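You operate a simulated robot arm through the tools that you are given. There is no shell and no other tool. Be economical: measure what you need, move in short steps, check, and stop when the job is done.

The job below is to be done with a simulated robot arm. You get a single attempt, and the scene is never put back.

Task
Take the small coil from the top of the low table and put it on the brown cardboard sheet there.

It is judged by the outcome, as a careful person would: the job done as asked, and still so three seconds after it is handed in. It fails if anything else is knocked over, pushed out of place, dropped, spilled or broken.

Robot
A 7-joint arm with a two-finger parallel gripper, fixed in place. Base frame: the origin is at the foot of the arm, x ahead of it, y to its left, z up; the work surface is at about z = 660. Lengths are in mm, angles in rad, forces in N, time in s.
With the tool pointing down near the work surface it reaches from about 240 to 680 mm from the base axis. Its first joint turns from -1.152 to 1.152 rad. Payload 1.57 kg.
The tool frame sits at the grasp point between the pads (the TCP): z along the fingers, y along the line on which they close. The tips reach 30 mm beyond it. Largest opening 110 mm; finger width 24, thickness 12; the body of the gripper, 48 by 112 mm, starts 78 mm behind the TCP.
Orientation is that of the tool frame in the base frame, as a unit quaternion [x, y, z, w]. With the fingers straight down and closing along the base's y, the tool's x points along the base's -x, its y along +y and its z along -z.

Tools
- The arm moves only by the tool step_arm. Its argument "steps" is a list of rows, each an object of numbers (a shift or turn left out is 0, a gripper value left out holds the last): "x", "y", "z": the shift along the base's x, y, z in units of 30 mm (1.0 is 30 mm); "wx", "wy", "wz": the turn, a rotation vector about the base's x, y, z in units of 4 degrees (1.0 is 4 degrees); "fingers": the opening, from 0 (shut) to 1 (fully open). In form: [{"x": .., "y": .., "z": .., "wx": .., "wy": .., "wz": .., "fingers": ..}, ...]. A call has 1 to 12 rows; each row shifts and turns the commanded pose from where the row before left it. A call with a number of a shift or a turn outside -1 to 1 is refused whole. Each row takes 0.2 s and may step no farther than 50 mm and 0.15 rad from the row before; otherwise, or with a gripper value out of range, the whole call is refused. Where a pose cannot be reached the arm comes as near as it can. A force on the tool above 40 N (or 10 N above the force at the start of the call, whichever is more), or a blocked arm, ends the call early, and 0.2 s more pass. The fingers move at their own pace (about 108 mm/s each) and stop on an object; they squeeze with about 43 N. The grip force told is the motor's: it shows also when the fingers shut on nothing. Time passes only in rows, and 0.2 s behind the last, so rows that do not move let the fingers close. The reply holds the time, the measured pose of the TCP, the force on the tool along the base axes, the opening and the grip force, in the units named above and with some noise, and new pictures: "views" is both (left out), scene, wrist or none.
- Cameras (640 x 400 px; columns grow to the right, rows downward): "scene" is fixed at [171.1, -410.3, 1382.8]; the picture's right is [0.61, -0.79, 0.00], its down [-0.60, -0.46, -0.66] and it looks along [0.52, 0.40, -0.75] (base axes); focal length 356 px, centre (320, 200). "wrist" rides on the gripper at [-36, 0, -80] in the tool frame; the picture's right is [0.00, -1.00, 0.00], its down [0.97, 0.00, -0.24] and it looks along [0.24, 0.00, 0.97] (tool axes); focal length 218 px, centre (320, 200).
- locate(camera, pixels): for up to 12 pixels [column, row] of the newest picture of that camera ("zoom" is the newest enlarged one), the place [x, y, z] in the base frame of the surface seen there, good to about 2 mm. The clock stands still meanwhile.
- zoom(camera, box): a new picture of the part [left, top, right, bottom] of that camera's present view, enlarged. The clock stands still meanwhile.
- job_done(): hands the job in; it is judged then, once.

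Keep the steps short. Do not move on a guess: measure, check each grasp and each placing, and mend mistakes. In all there are 60 turns and 120 pictures (those below and enlarged ones count). Leave the gripper open and the arm clear of the work at the hand-in unless told otherwise, and finish with a single line.

The tools are called as name(argument=value, ...) on one line, values as JSON. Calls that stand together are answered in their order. step_arm: Moves the arm, as the interface text tells. Its arguments: {"type":"object","properties":{"steps":{"type":"array","items":{"type":"object","properties":{"x":{"type":"number"},"y":{"type":"number"},"z":{"type":"number"},"wx":{"type":"number"},"wy":{"type":"number"},"wz":{"type":"number"},"fingers":{"type":"number"}}}},"views":{"type":"string","enum":["both","scene","wrist","none"]}},"required":["steps"]} The other tools are called the same way: locate (camera, pixels) gives the place of the surface under pixels of a picture; zoom (camera, box) takes an enlarged picture of a part of a camera's view; job_done () hands the job in.

At the start:

```text
time_s: 0.0
ee_pos: [440.0, 218.9, 893.7]
ee_rot: [0.0, 1.0, 0.0, 0.0]
force: [-0.3, 1.3, -0.2]
gripper_width: 110.0
grip_force: 0.1
```

scene: 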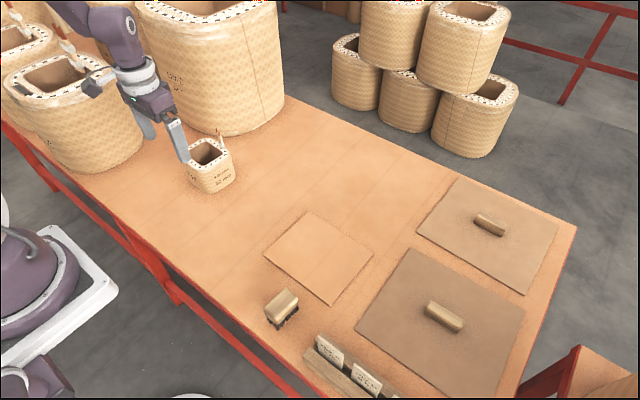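
wrist: 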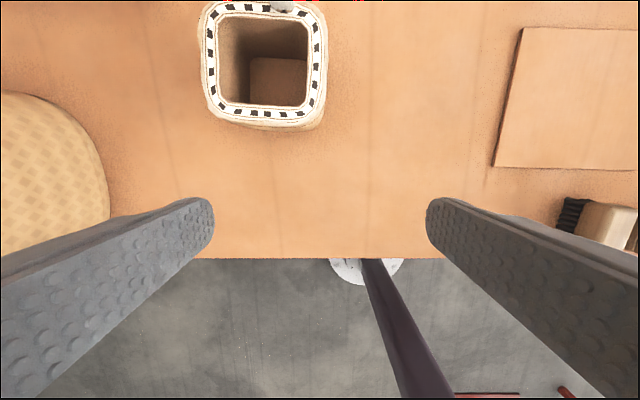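

I see the small coil near scene (210,165) and a plain sheet near (320,257), plus two darker boards with blocks on them. I'll zoom in on these and measure.

zoom(camera="scene", box=[160, 110, 280, 210])

zoom(camera="scene", box=[240, 170, 580, 400])

locate(camera="scene", pixels=[[310, 212], [373, 256], [331, 304], [264, 253], [320, 257], [250, 230], [460, 178], [412, 248], [440, 340], [285, 300], [490, 225], [400, 200]])

locate(camera="wrist", pixels=[[214, 60], [318, 60], [265, 10], [265, 112], [265, 80], [283, 6], [240, 150], [265, 126], [207, 60], [324, 60], [213, 110], [318, 105]])

```text
4.00 times, centred on (220, 160) of scene
```

zoom: 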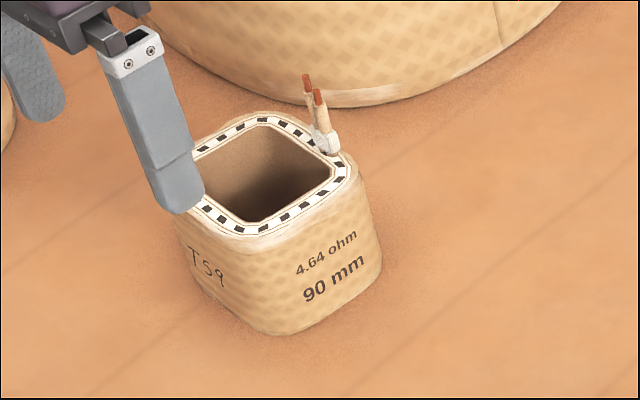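

```text
1.74 times, centred on (410, 285) of scene
```

zoom: 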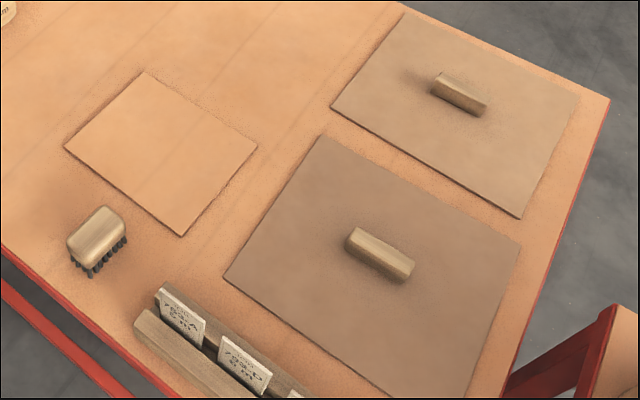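

```text
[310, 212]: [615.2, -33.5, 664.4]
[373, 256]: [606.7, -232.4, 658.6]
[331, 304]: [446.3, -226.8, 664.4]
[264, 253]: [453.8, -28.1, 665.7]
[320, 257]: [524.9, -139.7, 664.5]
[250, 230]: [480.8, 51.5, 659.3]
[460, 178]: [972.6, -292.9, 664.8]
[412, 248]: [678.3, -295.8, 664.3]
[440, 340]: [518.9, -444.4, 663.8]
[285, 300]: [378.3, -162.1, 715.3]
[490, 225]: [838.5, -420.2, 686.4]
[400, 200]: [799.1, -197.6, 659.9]
```

```text
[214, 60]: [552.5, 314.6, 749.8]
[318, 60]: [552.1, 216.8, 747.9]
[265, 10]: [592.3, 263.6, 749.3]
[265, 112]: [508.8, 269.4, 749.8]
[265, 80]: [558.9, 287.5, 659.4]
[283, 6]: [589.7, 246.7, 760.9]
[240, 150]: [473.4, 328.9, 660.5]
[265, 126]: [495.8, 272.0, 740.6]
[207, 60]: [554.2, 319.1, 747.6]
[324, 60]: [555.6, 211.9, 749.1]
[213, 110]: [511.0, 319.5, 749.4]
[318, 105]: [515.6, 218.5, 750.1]
```

The plain sheet spans about x 446–615, y −230 to −30, with its top at z≈664, and is free and within reach. The coil is about 108 mm wide, too wide for the gripper to span, so I'll grip one wall. I still need the wall edges, the height of the leads and the clearance to the big coils.

zoom(camera="wrist", box=[185, 0, 345, 140])

locate(camera="scene", pixels=[[218, 130], [219, 134], [222, 145], [237, 163], [211, 192], [228, 182], [215, 133], [240, 125], [200, 120], [285, 100], [250, 155], [144, 140]])

locate(camera="wrist", pixels=[[219, 60], [222, 60], [309, 60], [306, 60], [312, 60], [270, 4], [300, 3], [265, 100], [265, 104], [265, 20], [105, 190], [320, 80]])

```text
2.86 times, centred on (265, 70) of wrist
```

zoom: 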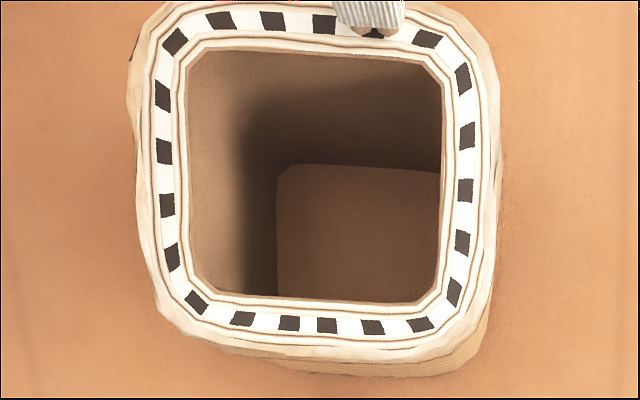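

```text
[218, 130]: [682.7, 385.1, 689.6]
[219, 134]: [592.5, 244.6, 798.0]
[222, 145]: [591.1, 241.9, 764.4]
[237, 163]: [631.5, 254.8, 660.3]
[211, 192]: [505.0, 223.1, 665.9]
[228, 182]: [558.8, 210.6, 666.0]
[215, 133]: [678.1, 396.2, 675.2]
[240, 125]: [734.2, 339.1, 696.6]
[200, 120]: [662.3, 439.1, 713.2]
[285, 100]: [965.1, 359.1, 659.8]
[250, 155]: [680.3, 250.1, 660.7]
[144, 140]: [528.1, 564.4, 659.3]
```

```text
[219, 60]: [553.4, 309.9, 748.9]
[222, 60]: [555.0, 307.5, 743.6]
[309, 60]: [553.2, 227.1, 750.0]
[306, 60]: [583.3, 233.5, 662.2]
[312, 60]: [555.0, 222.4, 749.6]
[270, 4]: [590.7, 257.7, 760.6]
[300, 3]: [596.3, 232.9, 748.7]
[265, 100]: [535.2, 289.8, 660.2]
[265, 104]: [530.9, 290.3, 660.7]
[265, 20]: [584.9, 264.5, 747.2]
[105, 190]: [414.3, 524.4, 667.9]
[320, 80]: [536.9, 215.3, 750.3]
```

The leads stand up at about (592,244) to z≈800, so I'll grip the +y wall (y≈306–320), which is away from them. Before moving that way, I'll measure the tall coils.

locate(camera="scene", pixels=[[88, 80], [60, 100], [120, 110], [140, 60], [145, 12], [190, 20], [240, 12], [70, 40], [142, 90], [160, 90], [140, 130], [178, 140]])

```text
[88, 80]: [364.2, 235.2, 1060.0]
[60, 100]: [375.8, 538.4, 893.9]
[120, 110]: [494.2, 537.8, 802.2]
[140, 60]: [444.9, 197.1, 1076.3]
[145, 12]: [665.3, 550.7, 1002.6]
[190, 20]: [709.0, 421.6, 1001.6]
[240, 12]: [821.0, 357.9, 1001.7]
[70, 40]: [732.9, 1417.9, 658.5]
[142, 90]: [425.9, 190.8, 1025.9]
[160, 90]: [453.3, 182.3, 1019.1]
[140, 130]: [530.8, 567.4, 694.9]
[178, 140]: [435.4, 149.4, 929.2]
```

The tall coils stay more than 100 mm from the planned hand position. I'll move above the +y wall at (550, 313.5) at the present height, with the opening narrowed to about 60 mm.

step_arm(steps=[{"x": 0.917, "y": 0.788, "fingers": 0.55}, {"x": 0.917, "y": 0.788}, {"x": 0.917, "y": 0.788}, {"x": 0.917, "y": 0.788}, {}])

```text
time_s: 1.2
ee_pos: [551.5, 313.7, 893.6]
ee_rot: [0.0, 1.0, 0.0, 0.0]
force: [-1.0, -0.1, 0.4]
gripper_width: 60.3
grip_force: 0.1
```

scene: 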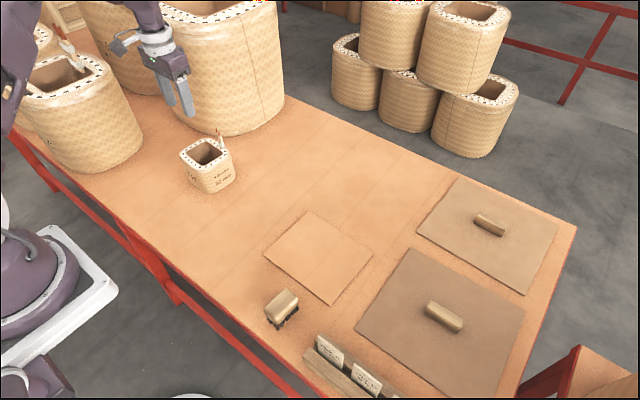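
wrist: 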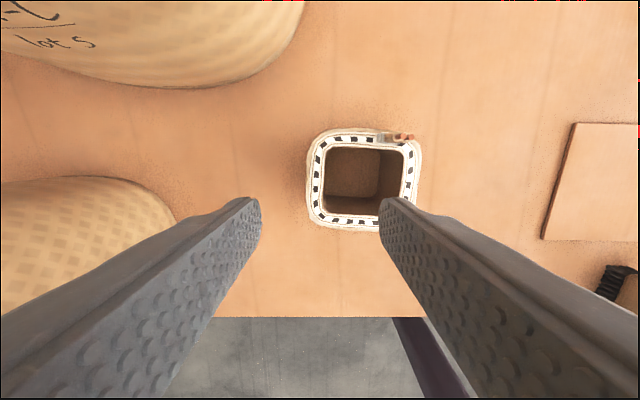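

I'm above the wall, and the wrist view now shows the whole coil. I'll re-measure its rim.

locate(camera="wrist", pixels=[[309, 175], [312, 175], [318, 175], [322, 175], [326, 175], [345, 132], [345, 146], [345, 214], [345, 226], [418, 175], [400, 175], [410, 136]])

zoom(camera="wrist", box=[290, 115, 450, 240])

```text
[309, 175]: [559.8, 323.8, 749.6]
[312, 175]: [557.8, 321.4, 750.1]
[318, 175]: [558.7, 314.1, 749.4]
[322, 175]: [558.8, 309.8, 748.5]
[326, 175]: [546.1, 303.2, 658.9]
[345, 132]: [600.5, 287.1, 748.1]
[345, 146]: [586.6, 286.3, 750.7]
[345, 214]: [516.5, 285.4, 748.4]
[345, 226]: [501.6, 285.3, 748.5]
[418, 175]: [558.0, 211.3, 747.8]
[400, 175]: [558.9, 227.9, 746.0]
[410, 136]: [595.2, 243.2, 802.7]
```

```text
3.20 times, centred on (370, 178) of wrist
```

zoom: 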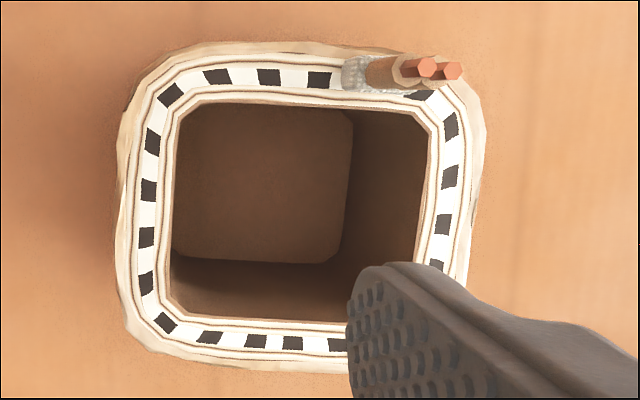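

The wall runs y≈307–323 and the coil centre is about (551,267). I'll shift +2 mm in y and lower in small steps to TCP z≈724.

step_arm(steps=[{"y": 0.06, "z": -0.9}, {"z": -0.9}, {"z": -0.9}, {"z": -0.8}, {}])

```text
time_s: 2.4
ee_pos: [550.4, 315.4, 790.3]
ee_rot: [0.0, 1.0, 0.001, 0.0]
force: [-0.2, 0.3, -0.2]
gripper_width: 60.3
grip_force: 0.1
```

scene: 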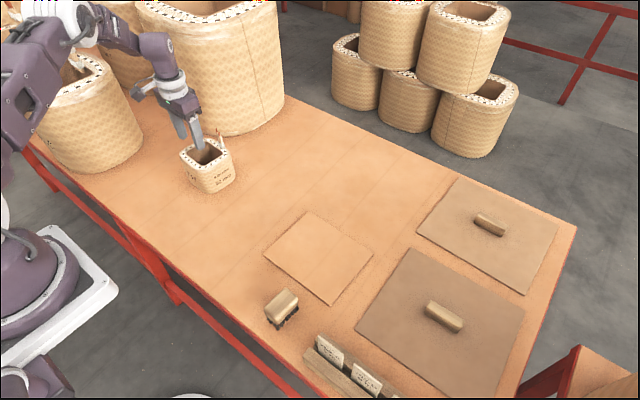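
wrist: 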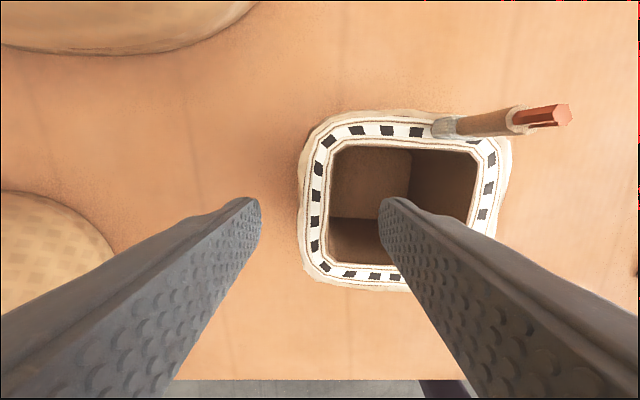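

The fingers straddle the wall, with the inner finger over the hole and the leads well clear on the right. I'll keep lowering, 66 mm more.

step_arm(steps=[{"z": -0.55}, {"z": -0.55}, {"z": -0.55}, {"z": -0.55}, {}])

```text
time_s: 3.6
ee_pos: [551.1, 314.1, 723.8]
ee_rot: [0.0, 1.0, 0.0, 0.0]
force: [1.7, -0.1, 0.8]
gripper_width: 60.7
grip_force: 0.1
```

scene: 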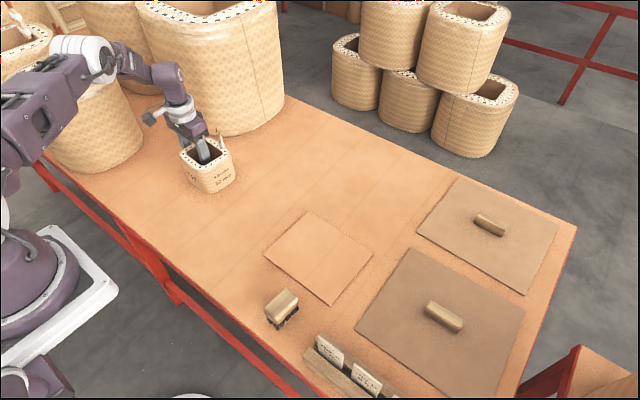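
wrist: 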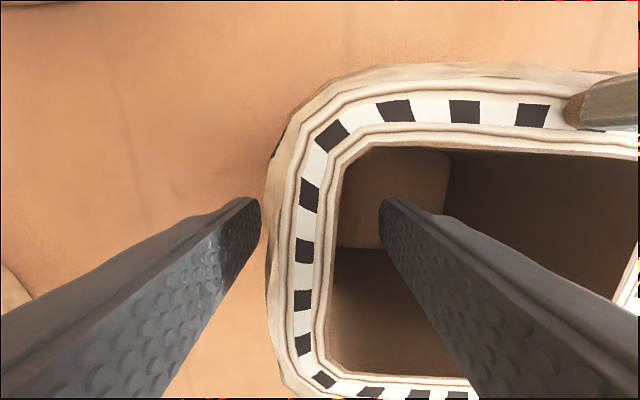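

The wall lies a little to the left of centre, so I'll shift +2 mm in y and close on it.

step_arm(steps=[{"y": 0.07}, {"fingers": 0.3}, {"fingers": 0.2}, {"fingers": 0.0}, {}, {}])

```text
time_s: 5.0
ee_pos: [550.1, 315.5, 721.7]
ee_rot: [0.001, 1.0, 0.001, 0.0]
force: [-1.0, 1.7, 2.9]
gripper_width: 19.7
grip_force: 33.3
```

scene: 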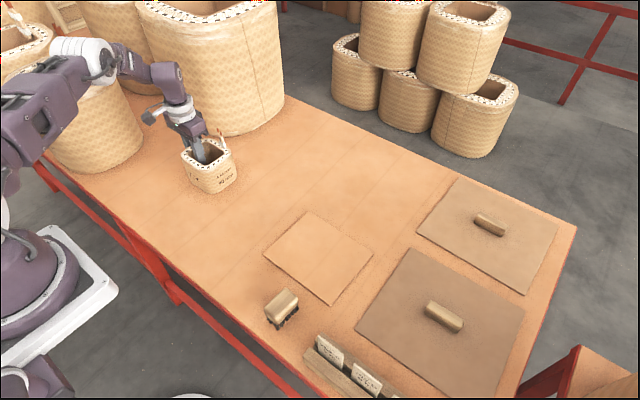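
wrist: 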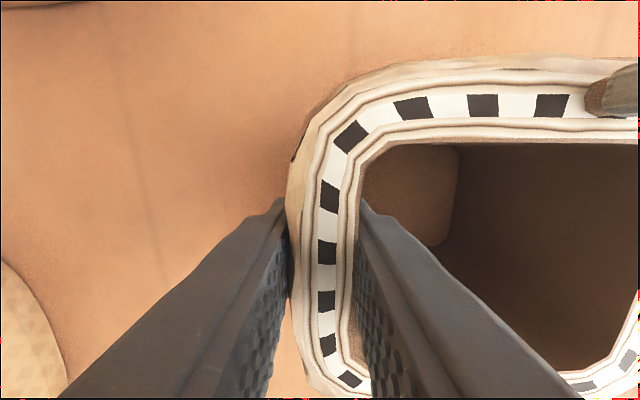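

The fingers stopped at 19.7 mm with 33 N, so the wall is gripped. I'll lift about 30 mm gently and check.

step_arm(steps=[{"z": 0.2}, {"z": 0.4}, {"z": 0.4}, {}])

zoom(camera="scene", box=[150, 90, 270, 210])

```text
time_s: 6.0
ee_pos: [550.6, 317.6, 752.8]
ee_rot: [0.0, 1.0, 0.0, -0.001]
force: [-0.3, -1.3, -5.8]
gripper_width: 19.8
grip_force: 33.4
```

scene: 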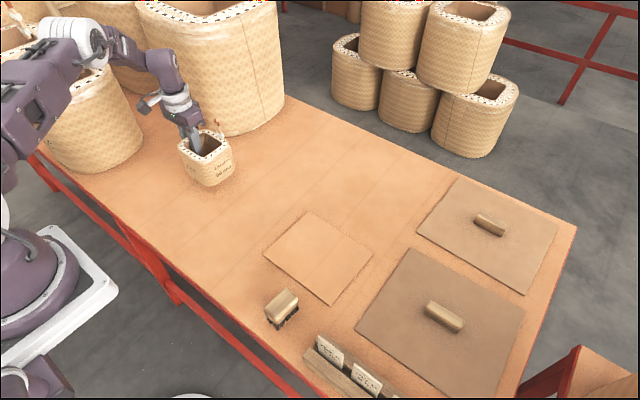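
wrist: 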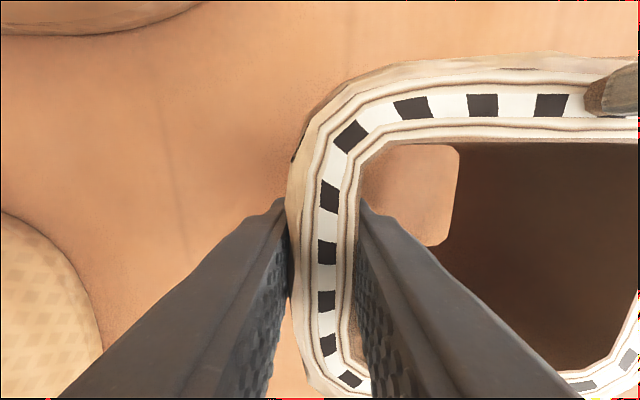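

```text
3.33 times, centred on (210, 150) of scene
```

zoom: 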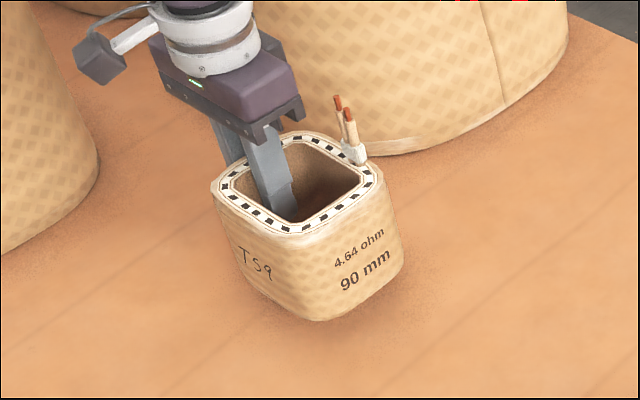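

The coil hangs securely, weighing about 6 N. I'll check its tilt and lowest edge from points on the rim and base.

locate(camera="zoom", pixels=[[216, 185], [300, 232], [378, 182], [238, 195], [310, 220], [365, 190], [319, 319], [258, 290], [385, 288], [300, 226]])

```text
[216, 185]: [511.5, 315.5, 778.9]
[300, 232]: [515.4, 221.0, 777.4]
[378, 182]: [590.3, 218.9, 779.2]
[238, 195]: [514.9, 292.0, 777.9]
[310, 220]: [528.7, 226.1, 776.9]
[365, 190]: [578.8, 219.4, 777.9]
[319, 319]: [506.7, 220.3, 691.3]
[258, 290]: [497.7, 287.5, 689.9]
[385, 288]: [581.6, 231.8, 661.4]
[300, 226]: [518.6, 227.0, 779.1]
```

The coil is level, with its base at about z=689. I'll lift another 30 mm and carry it in −y toward the sheet centre (530,−130), which puts the TCP at about (530,−81).

step_arm(steps=[{"z": 0.5}, {"z": 0.5, "y": -0.4}, {"y": -0.8, "x": -0.05}, {"y": -0.9, "x": -0.05}, {"y": -0.9, "x": -0.05}, {"y": -0.9, "x": -0.05}, {"y": -0.9, "x": -0.05}, {"y": -0.9, "x": -0.05}, {"y": -0.8, "x": -0.05}, {"y": -0.5}, {}], views="scene")

```text
time_s: 8.4
ee_pos: [541.5, 105.0, 783.5]
ee_rot: [0.0, 1.0, 0.0, 0.0]
force: [-0.3, 0.1, -5.5]
gripper_width: 19.6
grip_force: 33.5
```

scene: 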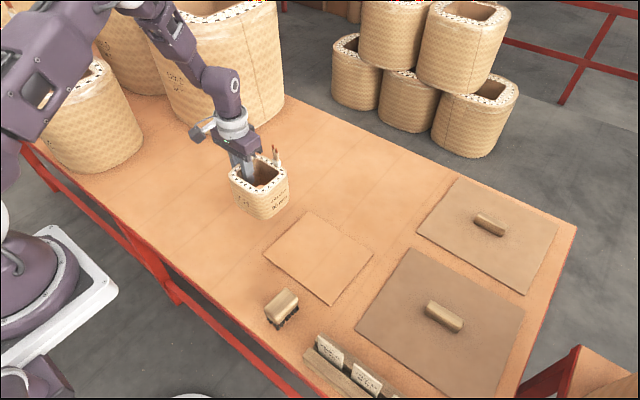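

The carry is steady. The TCP has 186 mm more to go in −y and 11 mm in −x.

step_arm(steps=[{"y": -0.5, "x": -0.05}, {"y": -0.85, "x": -0.05}, {"y": -0.9, "x": -0.05}, {"y": -0.9, "x": -0.05}, {"y": -0.9, "x": -0.05}, {"y": -0.9, "x": -0.05}, {"y": -0.75, "x": -0.05}, {"y": -0.5, "x": -0.03}, {}])

zoom(camera="scene", box=[240, 170, 400, 320])

```text
time_s: 10.4
ee_pos: [529.2, -80.1, 784.2]
ee_rot: [0.0, 1.0, 0.001, 0.0]
force: [0.6, 0.5, -5.7]
gripper_width: 19.7
grip_force: 34.0
```

scene: 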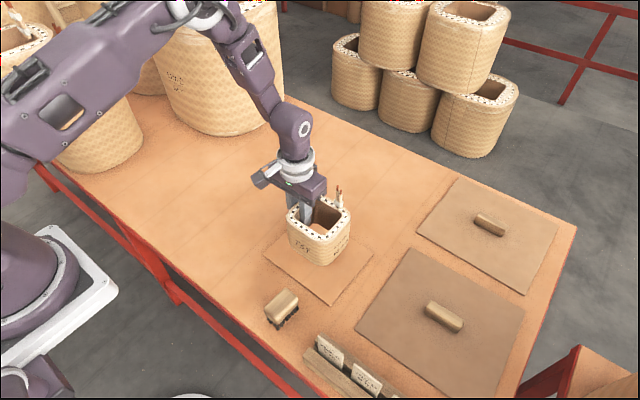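
wrist: 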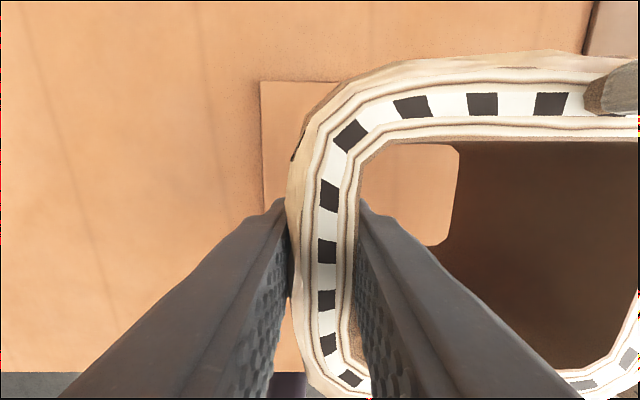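

```text
2.67 times, centred on (320, 245) of scene
```

zoom: 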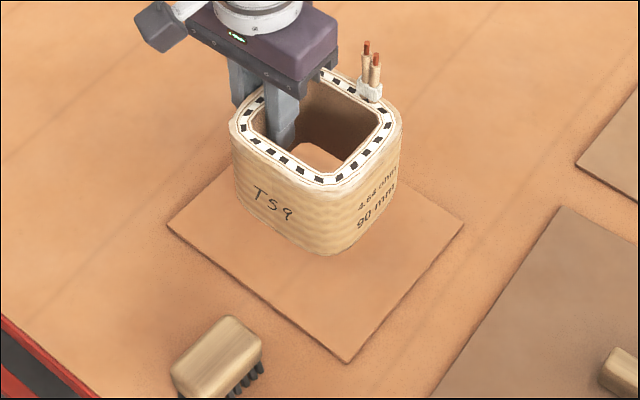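

The coil is over the sheet. It should touch at TCP z≈727, so I'll lower to about 730 and then creep down.

step_arm(steps=[{"z": -0.5}, {"z": -0.5}, {"z": -0.4}, {"z": -0.3}, {"z": -0.1}, {}])

zoom(camera="scene", box=[240, 170, 400, 320])

```text
time_s: 11.8
ee_pos: [528.5, -78.8, 729.3]
ee_rot: [0.0, 1.0, 0.0, 0.0]
force: [-0.4, 0.0, -4.7]
gripper_width: 19.8
grip_force: 33.9
```

scene: 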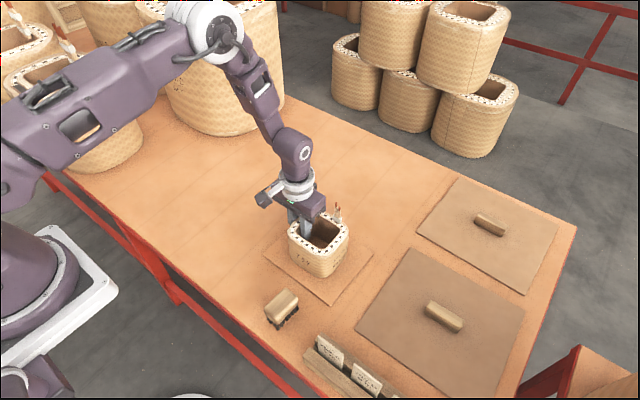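
wrist: 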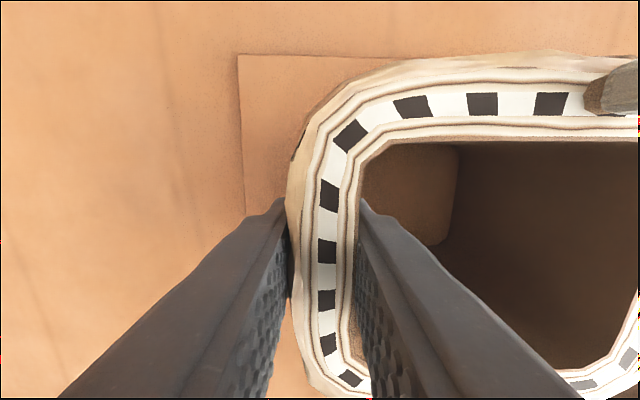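

```text
2.67 times, centred on (320, 245) of scene
```

zoom: 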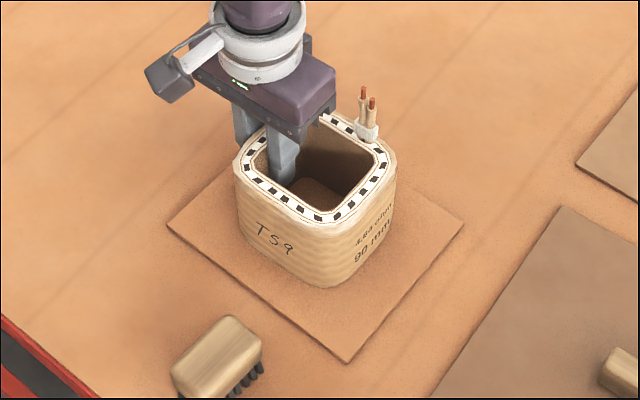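

The coil is nearly down, well inside the sheet's edges. I'll creep 2 mm lower and watch the force.

step_arm(steps=[{"z": -0.03}, {"z": -0.03}, {}], views="none")

```text
time_s: 12.6
ee_pos: [528.8, -79.7, 728.7]
ee_rot: [0.0, 1.0, 0.0, 0.001]
force: [-5.8, 2.2, 28.6]
gripper_width: 19.8
grip_force: 33.2
```

The force jumped to +29 N, so it is in contact. I'll ease up about 1 mm and open slowly.

step_arm(steps=[{"z": 0.04}, {}, {"fingers": 0.22}, {"fingers": 0.35}, {"fingers": 0.5}, {}])

```text
time_s: 14.0
ee_pos: [528.0, -80.1, 728.1]
ee_rot: [-0.001, 1.0, 0.0, 0.0]
force: [0.6, -0.5, 0.5]
gripper_width: 55.0
grip_force: 0.1
```

scene: 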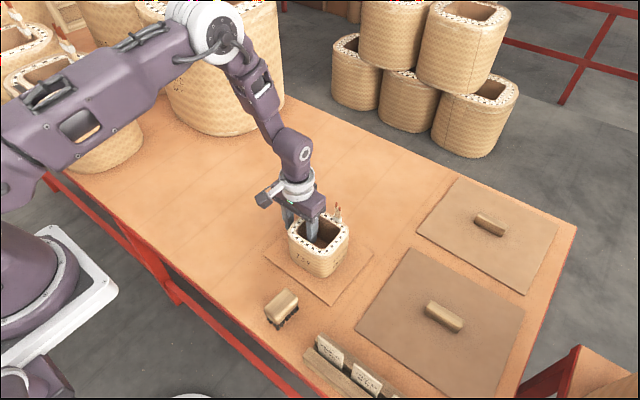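
wrist: 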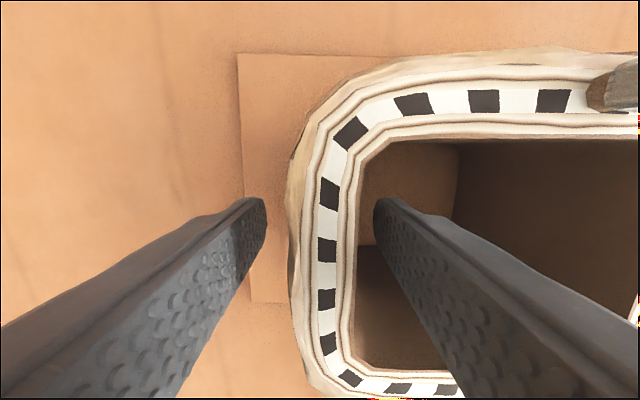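

The coil is released and both fingers are free of the wall. I'll rise straight up about 165 mm, then open fully and move aside.

step_arm(steps=[{"z": 0.4}, {"z": 0.7}, {"z": 0.9}, {"z": 0.9}, {"z": 0.9}, {"z": 0.9}, {"z": 0.8}, {"x": -0.8, "y": 0.8, "fingers": 1.0}, {"x": -0.9, "y": 0.9}, {"x": -0.9, "y": 0.9}, {"x": -0.6, "y": 0.8}, {}])

zoom(camera="scene", box=[240, 170, 400, 320])

```text
time_s: 16.6
ee_pos: [431.1, 22.5, 895.3]
ee_rot: [0.0, 1.0, 0.0, -0.001]
force: [-0.8, 0.1, 0.1]
gripper_width: 109.7
grip_force: 0.1
```

scene: 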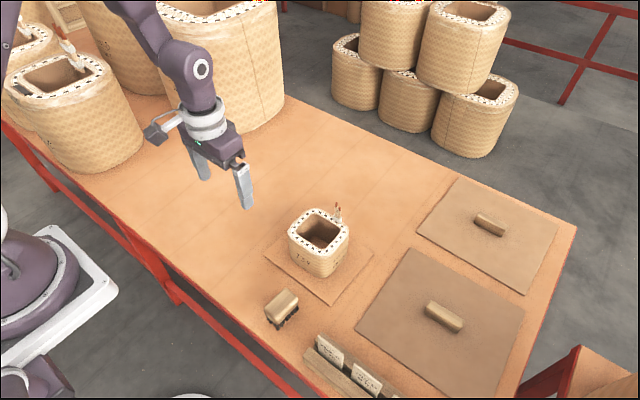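
wrist: 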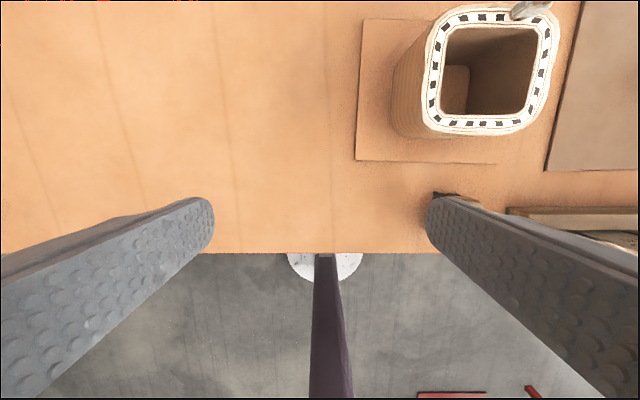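

```text
2.67 times, centred on (320, 245) of scene
```

zoom: 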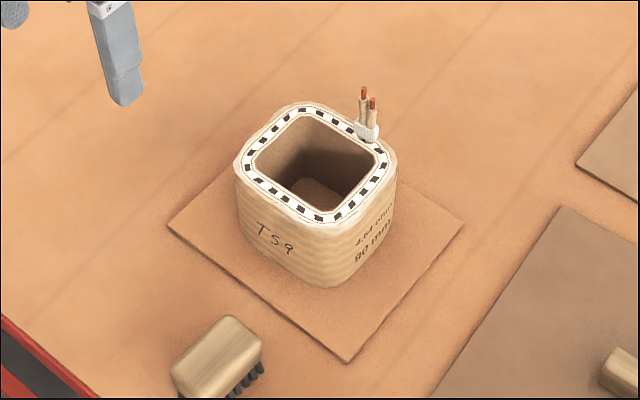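

The coil stands upright and fully on the sheet, nothing else has moved, and the gripper is open and clear. I'm handing in.

job_done()

```text
The job is handed in.
```

The small coil is standing upright near the middle of the plain brown cardboard sheet, nothing else was disturbed, and the arm is clear with the gripper open.
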